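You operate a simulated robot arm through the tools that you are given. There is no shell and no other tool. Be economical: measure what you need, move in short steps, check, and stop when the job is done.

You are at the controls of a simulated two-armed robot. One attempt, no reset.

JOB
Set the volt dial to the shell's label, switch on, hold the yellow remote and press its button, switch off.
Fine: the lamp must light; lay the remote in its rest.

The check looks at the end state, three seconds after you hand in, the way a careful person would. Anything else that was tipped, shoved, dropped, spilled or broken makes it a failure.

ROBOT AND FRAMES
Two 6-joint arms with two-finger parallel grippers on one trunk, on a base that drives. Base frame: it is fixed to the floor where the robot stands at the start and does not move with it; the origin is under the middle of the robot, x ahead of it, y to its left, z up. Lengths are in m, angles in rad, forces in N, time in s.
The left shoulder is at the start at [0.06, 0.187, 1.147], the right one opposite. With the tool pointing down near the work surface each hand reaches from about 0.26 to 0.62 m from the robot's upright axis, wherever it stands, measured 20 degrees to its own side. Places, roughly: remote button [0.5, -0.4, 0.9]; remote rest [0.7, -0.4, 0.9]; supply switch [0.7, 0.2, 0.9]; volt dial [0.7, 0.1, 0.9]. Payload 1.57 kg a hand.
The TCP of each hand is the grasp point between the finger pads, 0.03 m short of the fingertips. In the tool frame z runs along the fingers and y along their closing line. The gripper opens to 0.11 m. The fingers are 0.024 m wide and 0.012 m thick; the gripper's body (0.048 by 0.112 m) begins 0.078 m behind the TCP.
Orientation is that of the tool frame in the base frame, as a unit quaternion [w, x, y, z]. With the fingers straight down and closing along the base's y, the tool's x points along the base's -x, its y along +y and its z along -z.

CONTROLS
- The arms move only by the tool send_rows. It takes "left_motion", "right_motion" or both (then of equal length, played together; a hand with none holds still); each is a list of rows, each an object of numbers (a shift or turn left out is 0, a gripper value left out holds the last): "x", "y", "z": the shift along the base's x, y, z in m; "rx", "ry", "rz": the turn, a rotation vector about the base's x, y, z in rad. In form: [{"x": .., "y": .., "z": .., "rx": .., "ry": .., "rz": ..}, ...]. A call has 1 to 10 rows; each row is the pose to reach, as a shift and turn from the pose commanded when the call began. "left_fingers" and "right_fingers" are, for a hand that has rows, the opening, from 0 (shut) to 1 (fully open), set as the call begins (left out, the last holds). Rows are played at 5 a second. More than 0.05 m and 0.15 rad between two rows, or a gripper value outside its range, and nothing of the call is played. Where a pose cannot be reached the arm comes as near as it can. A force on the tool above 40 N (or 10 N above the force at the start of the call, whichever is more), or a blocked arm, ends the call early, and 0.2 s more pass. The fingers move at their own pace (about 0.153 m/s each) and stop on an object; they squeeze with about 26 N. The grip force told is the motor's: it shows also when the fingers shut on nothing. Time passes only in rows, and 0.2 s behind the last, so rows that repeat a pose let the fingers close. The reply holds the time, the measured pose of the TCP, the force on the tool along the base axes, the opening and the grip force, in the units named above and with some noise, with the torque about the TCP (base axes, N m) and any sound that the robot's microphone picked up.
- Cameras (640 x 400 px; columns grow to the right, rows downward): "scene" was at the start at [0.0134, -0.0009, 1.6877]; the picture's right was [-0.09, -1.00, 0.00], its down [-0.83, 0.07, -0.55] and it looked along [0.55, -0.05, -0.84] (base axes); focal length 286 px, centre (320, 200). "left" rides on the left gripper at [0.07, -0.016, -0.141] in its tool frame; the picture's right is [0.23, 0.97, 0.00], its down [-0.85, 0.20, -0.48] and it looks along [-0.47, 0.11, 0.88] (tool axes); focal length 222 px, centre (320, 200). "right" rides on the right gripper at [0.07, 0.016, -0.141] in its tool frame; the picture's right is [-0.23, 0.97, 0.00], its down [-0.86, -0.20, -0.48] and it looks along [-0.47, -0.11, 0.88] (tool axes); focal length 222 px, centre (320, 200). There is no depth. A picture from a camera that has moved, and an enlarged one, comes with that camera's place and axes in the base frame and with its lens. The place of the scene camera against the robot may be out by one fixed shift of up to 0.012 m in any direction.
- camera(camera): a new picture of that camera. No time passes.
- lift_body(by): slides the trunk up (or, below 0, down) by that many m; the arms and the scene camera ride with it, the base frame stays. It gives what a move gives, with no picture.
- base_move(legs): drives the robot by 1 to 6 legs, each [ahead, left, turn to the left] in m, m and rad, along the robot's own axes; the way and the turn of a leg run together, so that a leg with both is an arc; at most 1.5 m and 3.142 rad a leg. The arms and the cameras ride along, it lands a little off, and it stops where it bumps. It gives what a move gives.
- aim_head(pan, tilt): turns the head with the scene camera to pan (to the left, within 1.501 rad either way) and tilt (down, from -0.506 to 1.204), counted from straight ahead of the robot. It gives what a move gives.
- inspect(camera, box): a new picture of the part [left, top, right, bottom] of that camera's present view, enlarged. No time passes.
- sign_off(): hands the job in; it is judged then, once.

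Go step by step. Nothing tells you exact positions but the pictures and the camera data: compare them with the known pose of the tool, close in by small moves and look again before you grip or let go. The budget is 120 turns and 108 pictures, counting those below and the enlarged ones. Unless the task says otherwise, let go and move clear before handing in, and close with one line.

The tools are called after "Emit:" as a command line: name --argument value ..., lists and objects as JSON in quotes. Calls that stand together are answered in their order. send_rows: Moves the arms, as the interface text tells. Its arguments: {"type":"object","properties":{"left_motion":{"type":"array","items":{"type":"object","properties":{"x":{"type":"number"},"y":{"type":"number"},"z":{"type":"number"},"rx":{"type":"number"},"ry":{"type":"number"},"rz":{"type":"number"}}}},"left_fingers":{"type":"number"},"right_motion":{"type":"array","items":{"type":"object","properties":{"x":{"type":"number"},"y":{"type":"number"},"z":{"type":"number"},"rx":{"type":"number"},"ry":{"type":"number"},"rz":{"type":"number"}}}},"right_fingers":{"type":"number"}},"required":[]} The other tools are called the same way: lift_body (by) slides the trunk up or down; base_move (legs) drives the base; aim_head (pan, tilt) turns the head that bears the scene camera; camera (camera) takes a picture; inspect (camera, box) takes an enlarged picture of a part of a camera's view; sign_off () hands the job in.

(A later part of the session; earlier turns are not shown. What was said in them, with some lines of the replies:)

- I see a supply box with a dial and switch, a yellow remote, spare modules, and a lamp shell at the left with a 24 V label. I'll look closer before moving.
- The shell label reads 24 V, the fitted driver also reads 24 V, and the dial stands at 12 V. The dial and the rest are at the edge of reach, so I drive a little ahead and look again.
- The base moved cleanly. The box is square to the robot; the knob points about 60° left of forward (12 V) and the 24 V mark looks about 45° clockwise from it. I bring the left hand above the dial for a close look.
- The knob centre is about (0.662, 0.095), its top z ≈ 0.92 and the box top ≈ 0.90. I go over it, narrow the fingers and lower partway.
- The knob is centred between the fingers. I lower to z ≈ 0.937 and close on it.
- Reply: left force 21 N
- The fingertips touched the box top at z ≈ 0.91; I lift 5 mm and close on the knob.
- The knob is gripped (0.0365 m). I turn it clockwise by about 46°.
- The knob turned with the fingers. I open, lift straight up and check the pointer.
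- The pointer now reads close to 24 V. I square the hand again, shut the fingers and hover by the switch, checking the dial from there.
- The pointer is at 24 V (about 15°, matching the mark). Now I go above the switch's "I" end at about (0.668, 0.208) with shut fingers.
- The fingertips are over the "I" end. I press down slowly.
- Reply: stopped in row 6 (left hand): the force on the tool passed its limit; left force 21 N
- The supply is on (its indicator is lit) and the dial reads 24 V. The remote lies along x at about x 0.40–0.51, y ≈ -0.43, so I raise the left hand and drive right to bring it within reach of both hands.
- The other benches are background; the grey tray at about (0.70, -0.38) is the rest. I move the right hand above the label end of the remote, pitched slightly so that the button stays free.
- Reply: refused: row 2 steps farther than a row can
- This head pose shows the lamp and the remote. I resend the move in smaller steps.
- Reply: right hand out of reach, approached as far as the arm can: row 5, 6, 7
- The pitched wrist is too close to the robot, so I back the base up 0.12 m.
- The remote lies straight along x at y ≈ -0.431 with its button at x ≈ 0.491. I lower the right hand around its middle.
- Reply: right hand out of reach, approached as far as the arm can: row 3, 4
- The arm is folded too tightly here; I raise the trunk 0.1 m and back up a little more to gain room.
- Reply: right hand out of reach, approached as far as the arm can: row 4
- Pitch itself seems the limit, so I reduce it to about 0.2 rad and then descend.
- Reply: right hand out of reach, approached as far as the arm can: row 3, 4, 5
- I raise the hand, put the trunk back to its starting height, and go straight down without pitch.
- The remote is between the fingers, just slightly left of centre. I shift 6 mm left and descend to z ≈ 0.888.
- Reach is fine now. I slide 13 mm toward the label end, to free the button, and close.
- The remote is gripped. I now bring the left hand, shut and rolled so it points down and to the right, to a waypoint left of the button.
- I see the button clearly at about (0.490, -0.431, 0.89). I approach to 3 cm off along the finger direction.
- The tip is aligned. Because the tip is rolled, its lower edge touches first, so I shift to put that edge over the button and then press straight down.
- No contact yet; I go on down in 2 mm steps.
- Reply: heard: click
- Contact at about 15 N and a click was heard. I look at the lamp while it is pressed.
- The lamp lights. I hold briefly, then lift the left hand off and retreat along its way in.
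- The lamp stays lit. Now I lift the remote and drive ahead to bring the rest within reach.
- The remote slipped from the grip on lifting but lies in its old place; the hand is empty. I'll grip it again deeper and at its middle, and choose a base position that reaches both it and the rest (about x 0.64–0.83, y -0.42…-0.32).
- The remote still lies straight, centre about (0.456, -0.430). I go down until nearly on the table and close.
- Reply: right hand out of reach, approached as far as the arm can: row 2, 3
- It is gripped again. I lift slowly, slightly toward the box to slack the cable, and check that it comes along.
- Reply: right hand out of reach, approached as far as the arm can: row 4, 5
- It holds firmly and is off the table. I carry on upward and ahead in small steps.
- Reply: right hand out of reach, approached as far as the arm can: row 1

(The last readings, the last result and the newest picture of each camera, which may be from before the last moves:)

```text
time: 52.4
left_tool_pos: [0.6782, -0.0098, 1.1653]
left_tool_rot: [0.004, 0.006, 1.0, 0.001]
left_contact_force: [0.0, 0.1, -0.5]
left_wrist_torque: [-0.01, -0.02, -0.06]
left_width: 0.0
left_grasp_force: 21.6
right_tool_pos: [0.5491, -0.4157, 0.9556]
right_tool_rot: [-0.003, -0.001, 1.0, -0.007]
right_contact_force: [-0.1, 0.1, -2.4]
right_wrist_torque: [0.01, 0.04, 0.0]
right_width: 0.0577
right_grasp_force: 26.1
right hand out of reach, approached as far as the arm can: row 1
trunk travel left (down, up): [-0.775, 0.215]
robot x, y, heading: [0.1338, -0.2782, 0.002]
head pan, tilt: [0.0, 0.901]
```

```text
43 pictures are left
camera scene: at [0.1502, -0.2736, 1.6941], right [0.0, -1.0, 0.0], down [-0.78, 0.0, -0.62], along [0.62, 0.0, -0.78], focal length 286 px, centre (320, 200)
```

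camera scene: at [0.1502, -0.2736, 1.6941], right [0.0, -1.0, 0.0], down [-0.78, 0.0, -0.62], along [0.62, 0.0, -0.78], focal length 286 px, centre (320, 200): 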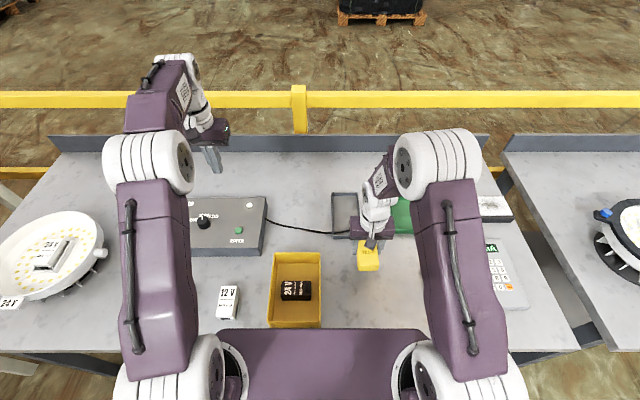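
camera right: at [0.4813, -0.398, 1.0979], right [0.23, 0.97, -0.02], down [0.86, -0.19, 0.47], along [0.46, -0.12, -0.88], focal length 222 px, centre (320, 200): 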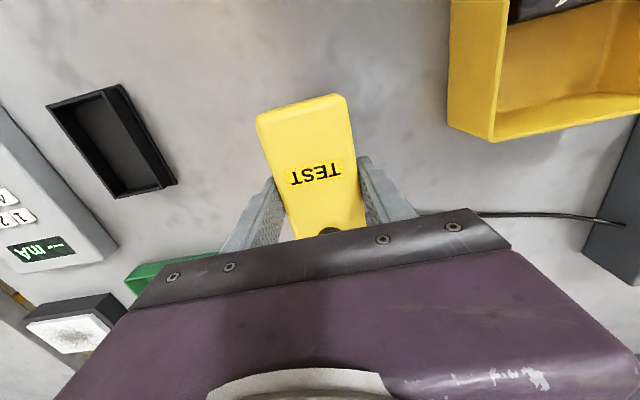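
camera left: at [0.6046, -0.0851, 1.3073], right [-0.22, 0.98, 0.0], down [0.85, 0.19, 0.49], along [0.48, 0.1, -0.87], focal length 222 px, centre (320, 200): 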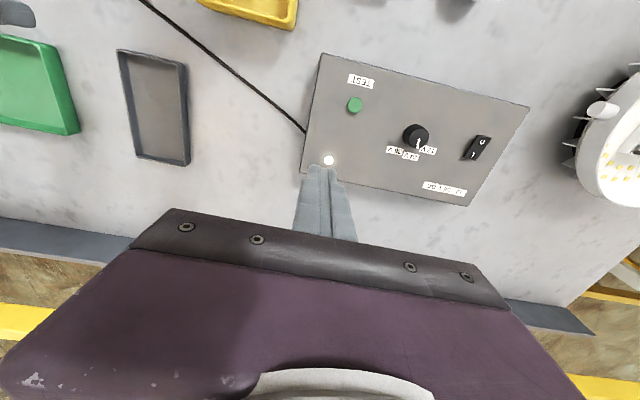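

The remote is carried well. I move it over the rest.

Emit:
send_rows --right_motion '[{"x": 0.03, "y": 0.01, "z": 0.01}, {"x": 0.06, "y": 0.02, "z": 0.01}, {"x": 0.09, "y": 0.03, "z": 0.01}, {"x": 0.12, "y": 0.04, "z": 0.01}, {"x": 0.15, "y": 0.045, "z": 0.01}, {"x": 0.179, "y": 0.046, "z": 0.01}]'

Emit:
camera --camera "right"

Emit:
inspect --camera "scene" --box '[200, 150, 440, 300]'

Emit:
camera --camera "left"

```text
time: 53.8
left_tool_pos: [0.6794, -0.0118, 1.1664]
left_tool_rot: [0.005, 0.006, 1.0, 0.0]
left_contact_force: [0.5, 0.2, 0.4]
left_wrist_torque: [0.03, 0.01, 0.03]
left_width: 0.0002
left_grasp_force: 21.4
right_tool_pos: [0.7181, -0.3696, 0.9631]
right_tool_rot: [-0.007, -0.002, 1.0, -0.008]
right_contact_force: [0.4, 0.4, -2.3]
right_wrist_torque: [-0.01, 0.02, -0.03]
right_width: 0.0578
right_grasp_force: 26.2
right hand out of reach, approached as far as the arm can: row 6
trunk travel left (down, up): [-0.775, 0.215]
robot x, y, heading: [0.1314, -0.2799, -0.006]
head pan, tilt: [0.0, 0.901]
```

```text
42 pictures are left
camera right: at [0.6503, -0.3532, 1.1065], right [0.23, 0.97, -0.02], down [0.86, -0.19, 0.47], along [0.45, -0.12, -0.88], focal length 222 px, centre (320, 200)
```

right: 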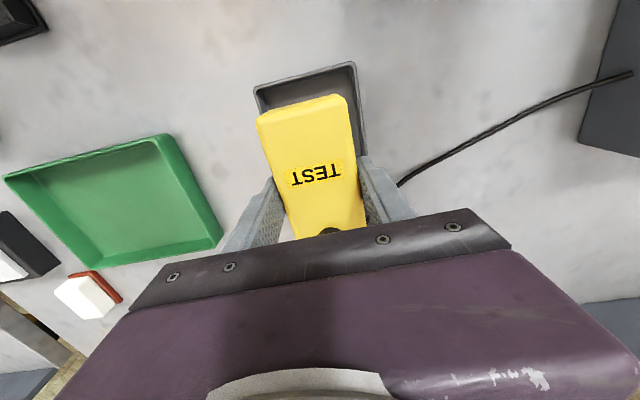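

```text
2.67 times, centred on (320, 225) of scene
camera zoom: at [0.1506, -0.2744, 1.6942], right [0.0, -1.0, 0.0], down [-0.78, 0.0, -0.62], along [0.62, 0.0, -0.78], focal length 761 px, centre (320, 133)
```

zoom: 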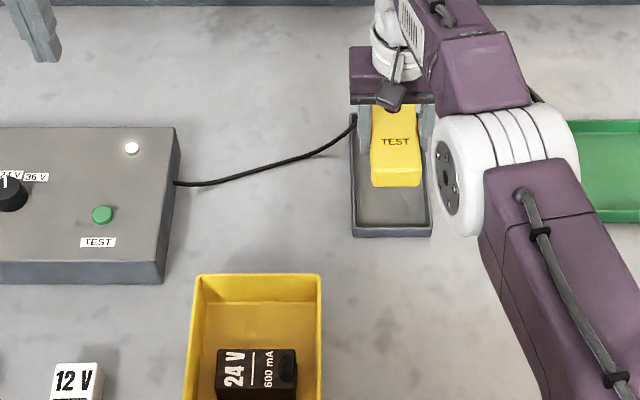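

```text
40 pictures are left
camera left: at [0.6053, -0.0265, 1.3074], right [-0.21, 0.98, 0.0], down [0.85, 0.19, 0.49], along [0.48, 0.1, -0.87], focal length 222 px, centre (320, 200)
```

left: 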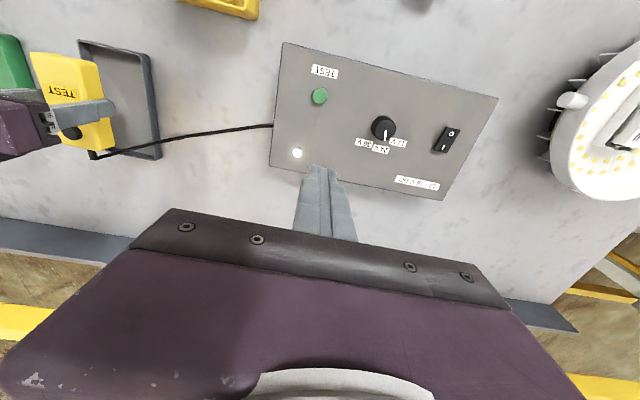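

The remote is over the rest, but the fingers plus remote (≈0.082 m) are nearly as wide as the tray inside. I measure the tray before lowering.

Emit:
inspect --camera "right" --box '[220, 40, 420, 165]'

Emit:
inspect --camera "left" --box '[30, 20, 190, 180]'

Emit:
inspect --camera "scene" --box '[310, 180, 390, 250]'

```text
3.20 times, centred on (320, 102) of right
camera zoom: at [0.6503, -0.3532, 1.1065], right [0.23, 0.97, -0.02], down [0.86, -0.19, 0.47], along [0.45, -0.12, -0.88], focal length 711 px, centre (320, 512)
```

zoom: 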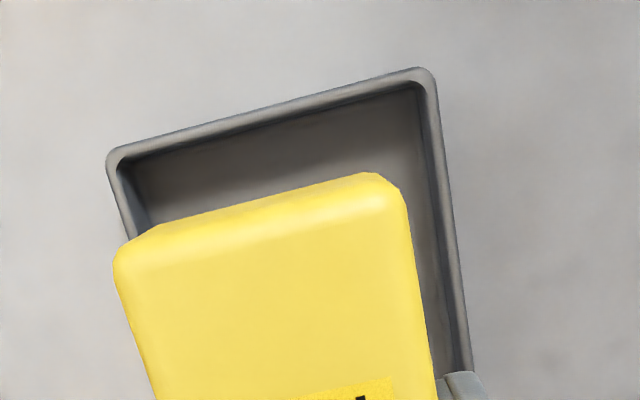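

```text
2.50 times, centred on (110, 100) of left
camera zoom: at [0.6053, -0.0265, 1.3074], right [-0.21, 0.98, 0.0], down [0.85, 0.19, 0.49], along [0.48, 0.1, -0.87], focal length 555 px, centre (845, 450)
```

zoom: 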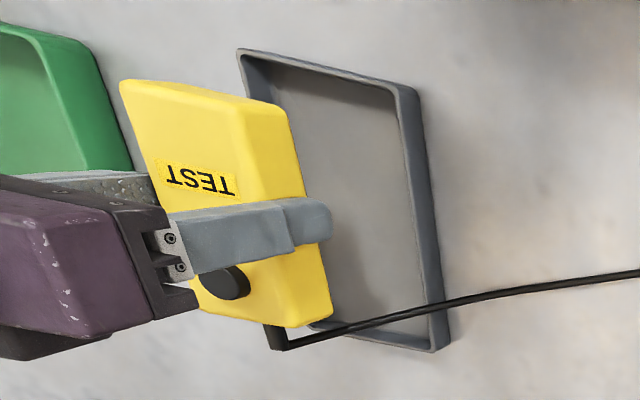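

```text
5.71 times, centred on (350, 215) of scene
camera zoom: at [0.1506, -0.2744, 1.6942], right [0.0, -1.0, 0.0], down [-0.78, 0.0, -0.62], along [0.62, 0.0, -0.78], focal length 1631 px, centre (149, 114)
```

zoom: 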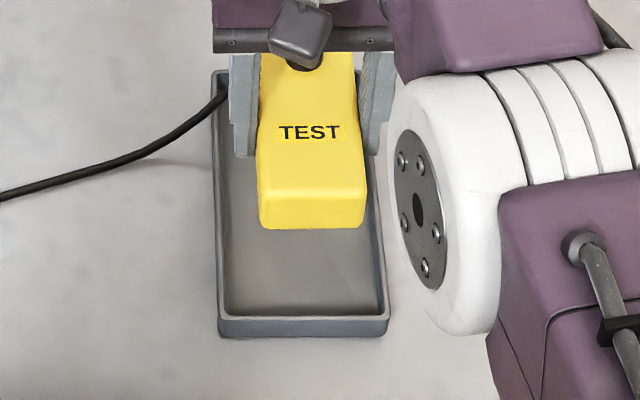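

The tray inside is about 0.089 m wide, centred at y ≈ -0.371 with a rim 2 cm high, leaving some 3.5 mm a side. I lower in stages.

Emit:
send_rows --right_motion '[{"y": -0.001, "z": -0.02}, {"y": -0.001, "z": -0.04}, {"y": -0.001, "z": -0.052}]'

Emit:
camera --camera "right"

Emit:
inspect --camera "scene" --box '[310, 180, 390, 250]'

Emit:
inspect --camera "left" --box '[30, 20, 190, 180]'

```text
time: 54.6
left_tool_pos: [0.6768, -0.0104, 1.167]
left_tool_rot: [0.005, 0.006, 1.0, 0.001]
left_contact_force: [0.1, 0.1, 0.9]
left_wrist_torque: [-0.01, 0.0, -0.02]
left_width: 0.0
left_grasp_force: 21.1
right_tool_pos: [0.7124, -0.3731, 0.9157]
right_tool_rot: [-0.004, -0.002, 1.0, -0.008]
right_contact_force: [0.2, 0.1, -1.1]
right_wrist_torque: [0.0, 0.03, 0.02]
right_width: 0.0579
right_grasp_force: 26.3
right hand out of reach, approached as far as the arm can: row 2, 3
trunk travel left (down, up): [-0.775, 0.215]
robot x, y, heading: [0.1316, -0.2781, -0.001]
head pan, tilt: [0.0, 0.901]
```

```text
36 pictures are left
camera right: at [0.6433, -0.3547, 1.0565], right [0.23, 0.97, -0.02], down [0.86, -0.19, 0.47], along [0.46, -0.12, -0.88], focal length 222 px, centre (320, 200)
```

right: 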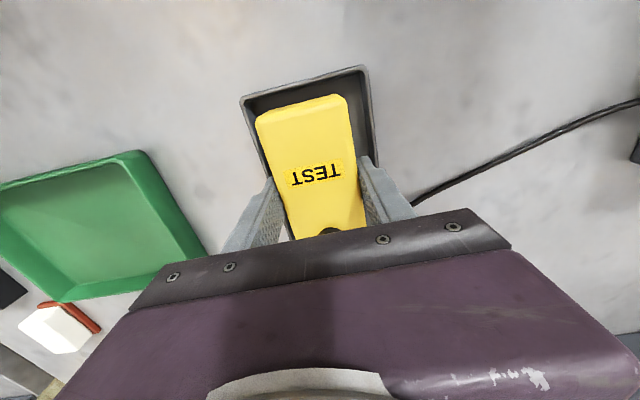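

```text
5.71 times, centred on (350, 215) of scene
camera zoom: at [0.1488, -0.2735, 1.6941], right [0.0, -1.0, 0.0], down [-0.78, 0.0, -0.62], along [0.62, 0.0, -0.78], focal length 1631 px, centre (149, 114)
```

zoom: 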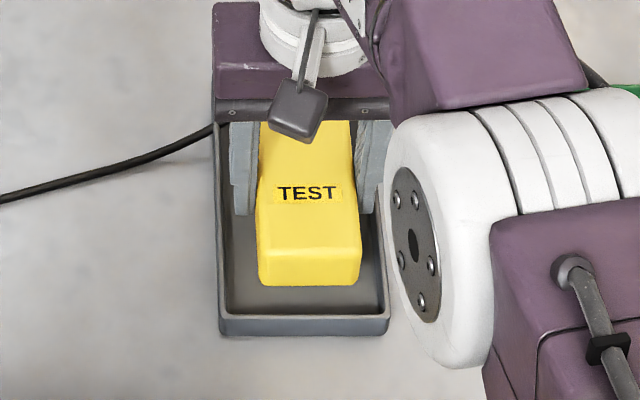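

```text
2.50 times, centred on (110, 100) of left
camera zoom: at [0.6039, -0.0258, 1.3078], right [-0.21, 0.98, 0.0], down [0.85, 0.19, 0.49], along [0.48, 0.1, -0.87], focal length 555 px, centre (845, 450)
```

zoom: 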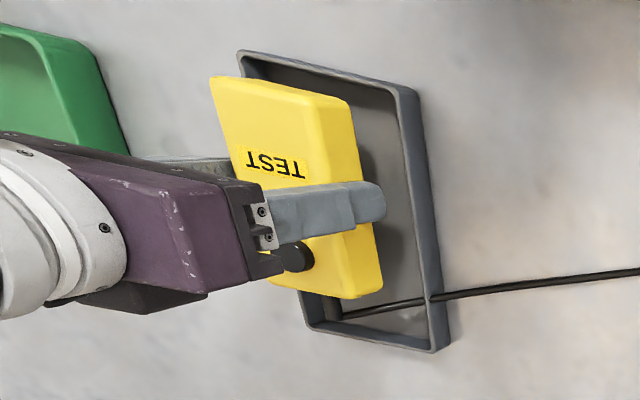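

Reach runs out low down, so I lift a little, drive 0.05 m ahead and re-centre.

Emit:
send_rows --right_motion '[{"z": 0.02}, {"z": 0.03}]'

Emit:
base_move --legs '[[0.05, 0, 0]]'

Emit:
send_rows --right_motion '[{"x": -0.02, "y": 0.001}, {"x": -0.04, "y": 0.001}, {"x": -0.04, "y": 0.001}]'

```text
time: 55.2
left_tool_pos: [0.6762, -0.0101, 1.1664]
left_tool_rot: [0.005, 0.006, 1.0, 0.001]
left_contact_force: [0.0, -0.4, -0.1]
left_wrist_torque: [0.0, 0.01, 0.03]
left_width: 0.0
left_grasp_force: 21.9
right_tool_pos: [0.7117, -0.3728, 0.9436]
right_tool_rot: [-0.004, -0.001, 1.0, -0.007]
right_contact_force: [1.0, 0.6, -2.3]
right_wrist_torque: [0.0, 0.01, 0.0]
right_width: 0.0579
right_grasp_force: 26.6
trunk travel left (down, up): [-0.775, 0.215]
robot x, y, heading: [0.1292, -0.2811, -0.005]
head pan, tilt: [0.0, 0.901]
```

```text
time: 56.1
left_tool_pos: [0.7208, -0.0115, 1.1708]
left_tool_rot: [0.007, 0.006, 1.0, 0.002]
left_contact_force: [-1.2, 0.7, -0.2]
left_wrist_torque: [-0.01, -0.04, 0.0]
left_width: 0.0
left_grasp_force: 21.5
right_tool_pos: [0.7563, -0.3717, 0.9483]
right_tool_rot: [-0.001, -0.001, 1.0, -0.008]
right_contact_force: [-1.1, -0.3, -2.2]
right_wrist_torque: [0.01, -0.07, -0.02]
right_width: 0.058
right_grasp_force: 26.1
trunk travel left (down, up): [-0.775, 0.215]
robot x, y, heading: [0.1836, -0.2762, -0.006]
head pan, tilt: [0.0, 0.901]
```

```text
time: 56.9
left_tool_pos: [0.7285, -0.0109, 1.1654]
left_tool_rot: [0.004, 0.006, 1.0, 0.001]
left_contact_force: [-0.2, -1.1, -0.3]
left_wrist_torque: [-0.01, 0.05, 0.02]
left_width: 0.0
left_grasp_force: 21.5
right_tool_pos: [0.7248, -0.3711, 0.9425]
right_tool_rot: [-0.004, -0.001, 1.0, -0.008]
right_contact_force: [1.0, -0.9, -2.5]
right_wrist_torque: [-0.01, 0.02, 0.02]
right_width: 0.0579
right_grasp_force: 26.2
trunk travel left (down, up): [-0.775, 0.215]
robot x, y, heading: [0.1765, -0.2762, 0.002]
head pan, tilt: [0.0, 0.901]
```

Now at (0.725, -0.371). I lower to just above the rim and check the centring.

Emit:
send_rows --right_motion '[{"z": -0.02}, {"z": -0.033}, {"z": -0.033}]'

Emit:
inspect --camera "right" --box '[220, 60, 420, 220]'

Emit:
inspect --camera "scene" --box '[310, 180, 410, 260]'

```text
time: 57.7
left_tool_pos: [0.7251, -0.0106, 1.1674]
left_tool_rot: [0.005, 0.005, 1.0, 0.001]
left_contact_force: [-0.5, 0.7, 0.1]
left_wrist_torque: [-0.01, -0.02, 0.04]
left_width: 0.0
left_grasp_force: 21.2
right_tool_pos: [0.7207, -0.371, 0.9122]
right_tool_rot: [-0.005, -0.001, 1.0, -0.008]
right_contact_force: [-0.6, 0.5, -2.1]
right_wrist_torque: [0.01, -0.02, -0.01]
right_width: 0.0578
right_grasp_force: 25.8
trunk travel left (down, up): [-0.775, 0.215]
robot x, y, heading: [0.1801, -0.2766, -0.002]
head pan, tilt: [0.0, 0.901]
```

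```text
2.50 times, centred on (320, 140) of right
camera zoom: at [0.6524, -0.3539, 1.0538], right [0.23, 0.97, -0.02], down [0.86, -0.19, 0.47], along [0.46, -0.12, -0.88], focal length 555 px, centre (320, 350)
```

zoom: 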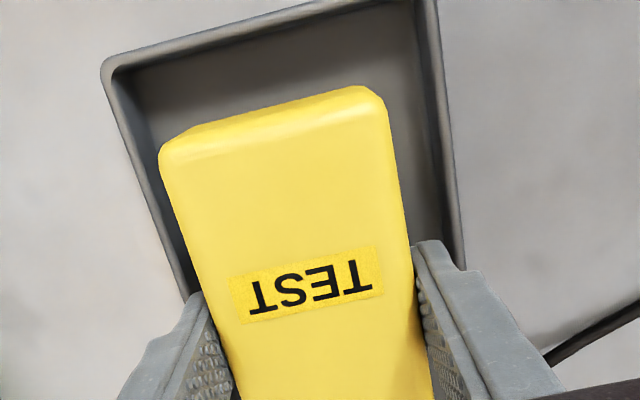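

```text
5.00 times, centred on (360, 220) of scene
camera zoom: at [0.1977, -0.2737, 1.6941], right [0.0, -1.0, 0.0], down [-0.78, 0.0, -0.62], along [0.62, 0.0, -0.78], focal length 1427 px, centre (120, 100)
```

zoom: 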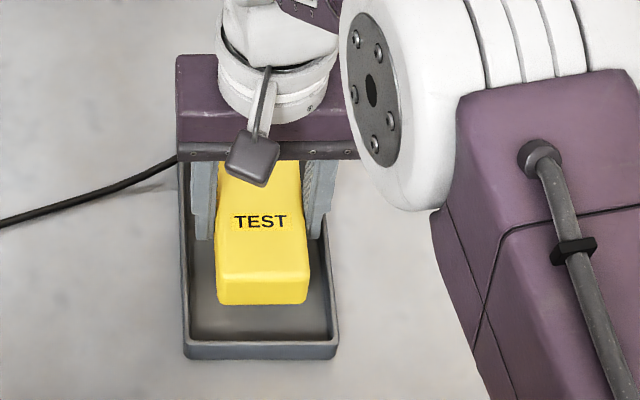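

Centred within about a millimetre. I lower into the rest, watching the force.

Emit:
send_rows --right_motion '[{"y": -0.001, "z": -0.01}, {"y": -0.001, "z": -0.018}, {"y": -0.001, "z": -0.023}, {"y": -0.001, "z": -0.026}]'

```text
time: 58.7
left_tool_pos: [0.7252, -0.01, 1.1668]
left_tool_rot: [0.005, 0.006, 1.0, 0.0]
left_contact_force: [0.2, 0.6, -0.2]
left_wrist_torque: [0.0, -0.01, -0.01]
left_width: 0.0003
left_grasp_force: 21.8
right_tool_pos: [0.7202, -0.3716, 0.8864]
right_tool_rot: [-0.003, 0.0, 1.0, -0.007]
right_contact_force: [0.8, -0.3, 3.6]
right_wrist_torque: [0.17, -0.16, -0.05]
right_width: 0.058
right_grasp_force: 25.9
trunk travel left (down, up): [-0.775, 0.215]
robot x, y, heading: [0.1805, -0.2823, -0.001]
head pan, tilt: [0.0, 0.901]
```

The remote rests on the tray floor. I open only slightly and lift straight out.

Emit:
send_rows --right_motion '[{"z": 0}, {"z": 0}, {"z": 0}]' --right_fingers 0.57

Emit:
send_rows --right_motion '[{"z": 0.01}, {"z": 0.02}, {"z": 0.035}, {"z": 0.06}, {"z": 0.1}]'

Emit:
camera --camera "right"

Emit:
camera --camera "scene"

```text
time: 59.5
left_tool_pos: [0.7249, -0.0104, 1.1676]
left_tool_rot: [0.006, 0.006, 1.0, 0.001]
left_contact_force: [0.6, -0.9, -0.4]
left_wrist_torque: [0.01, 0.01, -0.04]
left_width: 0.0001
left_grasp_force: 21.3
right_tool_pos: [0.7207, -0.3711, 0.8847]
right_tool_rot: [-0.005, -0.001, 1.0, -0.008]
right_contact_force: [0.2, -0.1, -0.5]
right_wrist_torque: [-0.02, 0.02, 0.03]
right_width: 0.0627
right_grasp_force: 0.0
trunk travel left (down, up): [-0.775, 0.215]
robot x, y, heading: [0.1805, -0.2771, 0.0]
head pan, tilt: [0.0, 0.901]
```

```text
time: 60.7
left_tool_pos: [0.7254, -0.0111, 1.1671]
left_tool_rot: [0.006, 0.005, 1.0, 0.001]
left_contact_force: [0.3, 0.7, 1.0]
left_wrist_torque: [0.01, 0.03, -0.02]
left_width: 0.0001
left_grasp_force: 21.3
right_tool_pos: [0.7205, -0.3732, 0.9875]
right_tool_rot: [-0.004, -0.001, 1.0, -0.007]
right_contact_force: [-0.4, -0.9, 0.9]
right_wrist_torque: [-0.01, -0.04, 0.0]
right_width: 0.0627
right_grasp_force: 0.2
trunk travel left (down, up): [-0.775, 0.215]
robot x, y, heading: [0.1776, -0.2765, 0.001]
head pan, tilt: [0.0, 0.901]
```

```text
31 pictures are left
camera right: at [0.6521, -0.3555, 1.1282], right [0.23, 0.97, -0.02], down [0.86, -0.19, 0.47], along [0.46, -0.12, -0.88], focal length 222 px, centre (320, 200)
```

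right: 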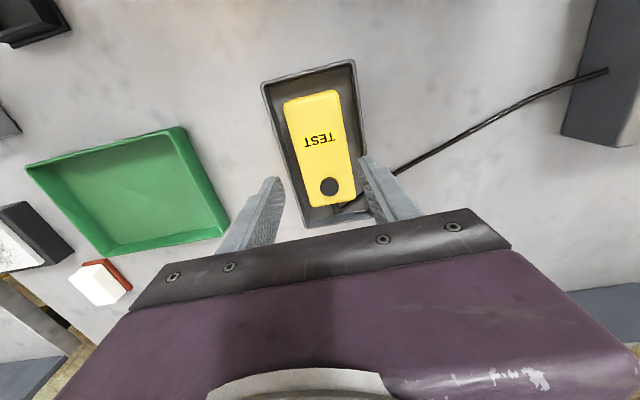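

```text
30 pictures are left
camera scene: at [0.197, -0.2736, 1.6941], right [0.0, -1.0, 0.0], down [-0.78, 0.0, -0.62], along [0.62, 0.0, -0.78], focal length 286 px, centre (320, 200)
```

scene: 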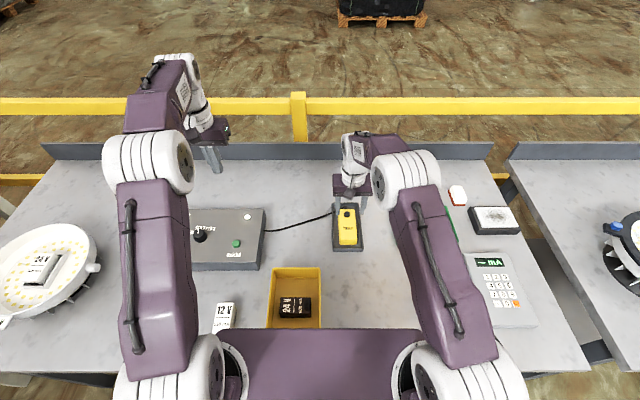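

The remote lies flat in its rest. Now I raise the right hand and drive left to reach the switch again.

Emit:
send_rows --right_motion '[{"z": 0.05}, {"z": 0.1}, {"x": -0.03, "z": 0.14}, {"x": -0.06, "z": 0.16}]'

Emit:
base_move --legs '[[-0.06, 0.22, 0]]'

Emit:
camera --camera "left"

```text
time: 61.7
left_tool_pos: [0.7246, -0.0105, 1.168]
left_tool_rot: [0.006, 0.006, 1.0, 0.001]
left_contact_force: [-0.7, 0.3, -0.2]
left_wrist_torque: [-0.03, -0.05, -0.01]
left_width: 0.0001
left_grasp_force: 21.2
right_tool_pos: [0.6585, -0.3717, 1.1459]
right_tool_rot: [-0.004, -0.001, 1.0, -0.008]
right_contact_force: [0.0, -0.2, 0.3]
right_wrist_torque: [0.01, -0.02, -0.04]
right_width: 0.0627
right_grasp_force: 0.0
trunk travel left (down, up): [-0.775, 0.215]
robot x, y, heading: [0.1802, -0.277, -0.003]
head pan, tilt: [0.0, 0.901]
```

```text
time: 63.4
left_tool_pos: [0.6667, 0.2071, 1.1665]
left_tool_rot: [0.005, 0.006, 1.0, 0.0]
left_contact_force: [0.5, 0.6, 0.6]
left_wrist_torque: [0.02, -0.01, 0.02]
left_width: 0.0
left_grasp_force: 21.7
right_tool_pos: [0.6019, -0.1545, 1.1446]
right_tool_rot: [-0.004, 0.0, 1.0, -0.007]
right_contact_force: [-0.7, 0.6, -0.2]
right_wrist_torque: [-0.01, 0.0, 0.01]
right_width: 0.0628
right_grasp_force: 0.1
trunk travel left (down, up): [-0.775, 0.215]
robot x, y, heading: [0.1205, -0.0586, -0.002]
head pan, tilt: [0.0, 0.901]
```

```text
29 pictures are left
camera left: at [0.5942, 0.1914, 1.3082], right [-0.21, 0.98, 0.0], down [0.85, 0.19, 0.49], along [0.48, 0.1, -0.87], focal length 222 px, centre (320, 200)
```

left: 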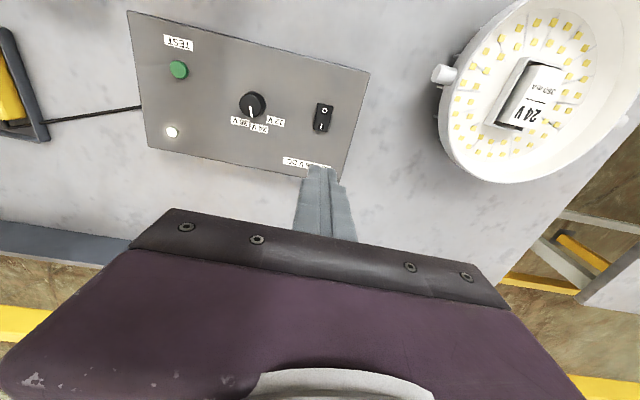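

The indicator is on and the O end of the rocker is at about (0.637, 0.208). I hover over it.

Emit:
send_rows --left_motion '[{"x": -0.015, "z": -0.04}, {"x": -0.032, "z": -0.08}, {"x": -0.032, "z": -0.12}, {"x": -0.032, "z": -0.16}, {"x": -0.032, "z": -0.18}]'

Emit:
inspect --camera "left" --box '[220, 100, 420, 225]'

```text
time: 64.6
left_tool_pos: [0.6343, 0.2087, 0.987]
left_tool_rot: [0.006, 0.007, 1.0, 0.001]
left_contact_force: [0.8, -0.1, -0.3]
left_wrist_torque: [-0.01, -0.01, -0.02]
left_width: 0.0
left_grasp_force: 21.0
right_tool_pos: [0.6026, -0.1529, 1.1456]
right_tool_rot: [-0.005, -0.001, 1.0, -0.008]
right_contact_force: [-0.3, 0.0, 0.0]
right_wrist_torque: [0.02, 0.02, 0.0]
right_width: 0.0628
right_grasp_force: 0.1
trunk travel left (down, up): [-0.775, 0.215]
robot x, y, heading: [0.1189, -0.059, -0.002]
head pan, tilt: [0.0, 0.901]
```

```text
3.20 times, centred on (320, 162) of left
camera zoom: at [0.5616, 0.1932, 1.1275], right [-0.21, 0.98, 0.0], down [0.85, 0.19, 0.49], along [0.48, 0.1, -0.87], focal length 711 px, centre (320, 320)
```

zoom: 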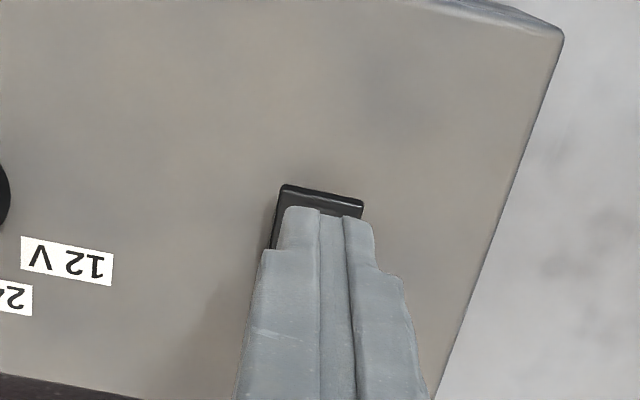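

Aligned over the O end. I press.

Emit:
send_rows --left_motion '[{"z": -0.015}, {"z": -0.025}, {"z": -0.031}, {"z": -0.035}, {"z": -0.038}, {"z": -0.041}, {"z": -0.043}]'

Emit:
send_rows --left_motion '[{"z": 0.04}, {"z": 0.08}, {"z": 0.13}, {"x": -0.04, "z": 0.15}, {"x": -0.08, "z": 0.15}]'

Emit:
camera --camera "left"

Emit:
camera --camera "scene"

```text
time: 66.2
left_tool_pos: [0.6338, 0.2077, 0.95]
left_tool_rot: [0.012, 0.006, 1.0, 0.003]
left_contact_force: [2.1, 5.9, 40.9]
left_wrist_torque: [0.17, -0.61, 0.14]
left_width: 0.0
left_grasp_force: 21.0
right_tool_pos: [0.5978, -0.1548, 1.1486]
right_tool_rot: [-0.003, -0.001, 1.0, -0.006]
right_contact_force: [0.5, -0.4, -0.3]
right_wrist_torque: [0.01, 0.0, 0.03]
right_width: 0.0628
right_grasp_force: 0.0
trunk travel left (down, up): [-0.775, 0.215]
robot x, y, heading: [0.1191, -0.0619, -0.003]
head pan, tilt: [0.0, 0.901]
```

```text
time: 67.4
left_tool_pos: [0.5517, 0.2082, 1.095]
left_tool_rot: [0.007, 0.006, 1.0, 0.001]
left_contact_force: [0.3, 0.4, 0.0]
left_wrist_torque: [-0.01, -0.04, -0.01]
left_width: 0.0
left_grasp_force: 20.9
right_tool_pos: [0.599, -0.1533, 1.1457]
right_tool_rot: [-0.003, -0.001, 1.0, -0.008]
right_contact_force: [-0.2, -0.3, -0.5]
right_wrist_torque: [0.04, 0.03, 0.0]
right_width: 0.0629
right_grasp_force: 0.0
trunk travel left (down, up): [-0.775, 0.215]
robot x, y, heading: [0.1189, -0.0594, -0.0]
head pan, tilt: [0.0, 0.901]
```

```text
27 pictures are left
camera left: at [0.4784, 0.1923, 1.2363], right [-0.21, 0.98, 0.0], down [0.85, 0.19, 0.49], along [0.48, 0.1, -0.87], focal length 222 px, centre (320, 200)
```

left: 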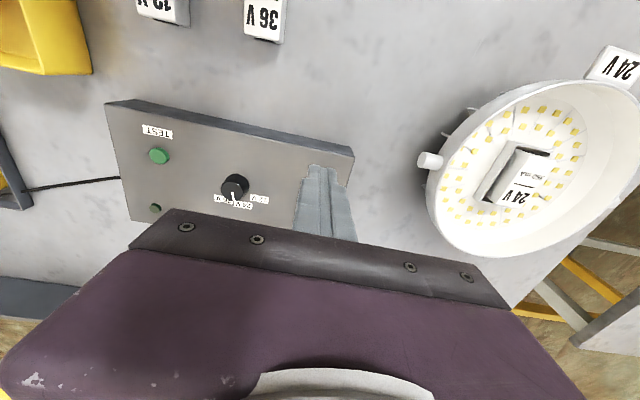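

```text
26 pictures are left
camera scene: at [0.1357, -0.0553, 1.6942], right [0.0, -1.0, 0.0], down [-0.78, 0.0, -0.62], along [0.62, 0.0, -0.78], focal length 286 px, centre (320, 200)
```

scene: 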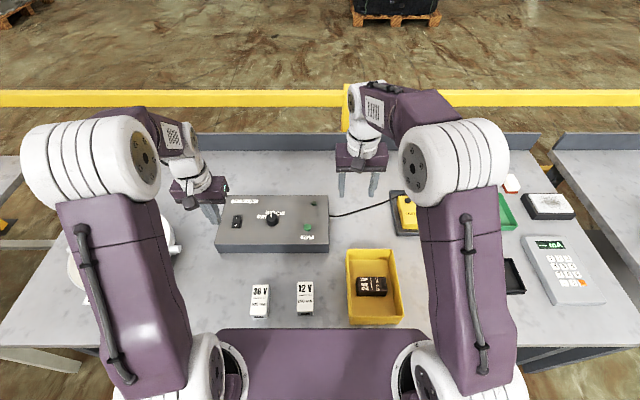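

The indicator is dark, so the supply is off. A last close look at the box and the remote.

Emit:
inspect --camera "scene" --box '[200, 180, 440, 330]'

```text
2.67 times, centred on (320, 255) of scene
camera zoom: at [0.1357, -0.0553, 1.6942], right [0.0, -1.0, 0.0], down [-0.78, 0.0, -0.62], along [0.62, 0.0, -0.78], focal length 761 px, centre (320, 53)
```

zoom: 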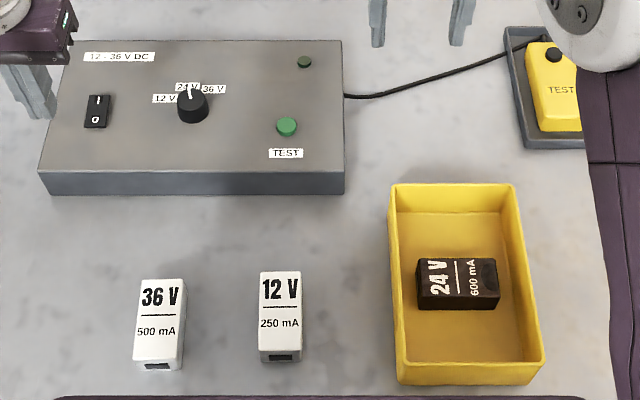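

The dial is at 24 V, the supply is off, the remote lies in its rest, and both hands are clear of the table.

Emit:
sign_off

```text
The job is handed in.
```

The job is handed in: I set the dial to 24 V and switched on, the lamp lit when I pressed the button on the gripped remote, and then I laid the remote in its rest and switched off. The remote slipped out of the gripper on my first lift, but it stayed where it lay, and I gripped it again and carried it across.
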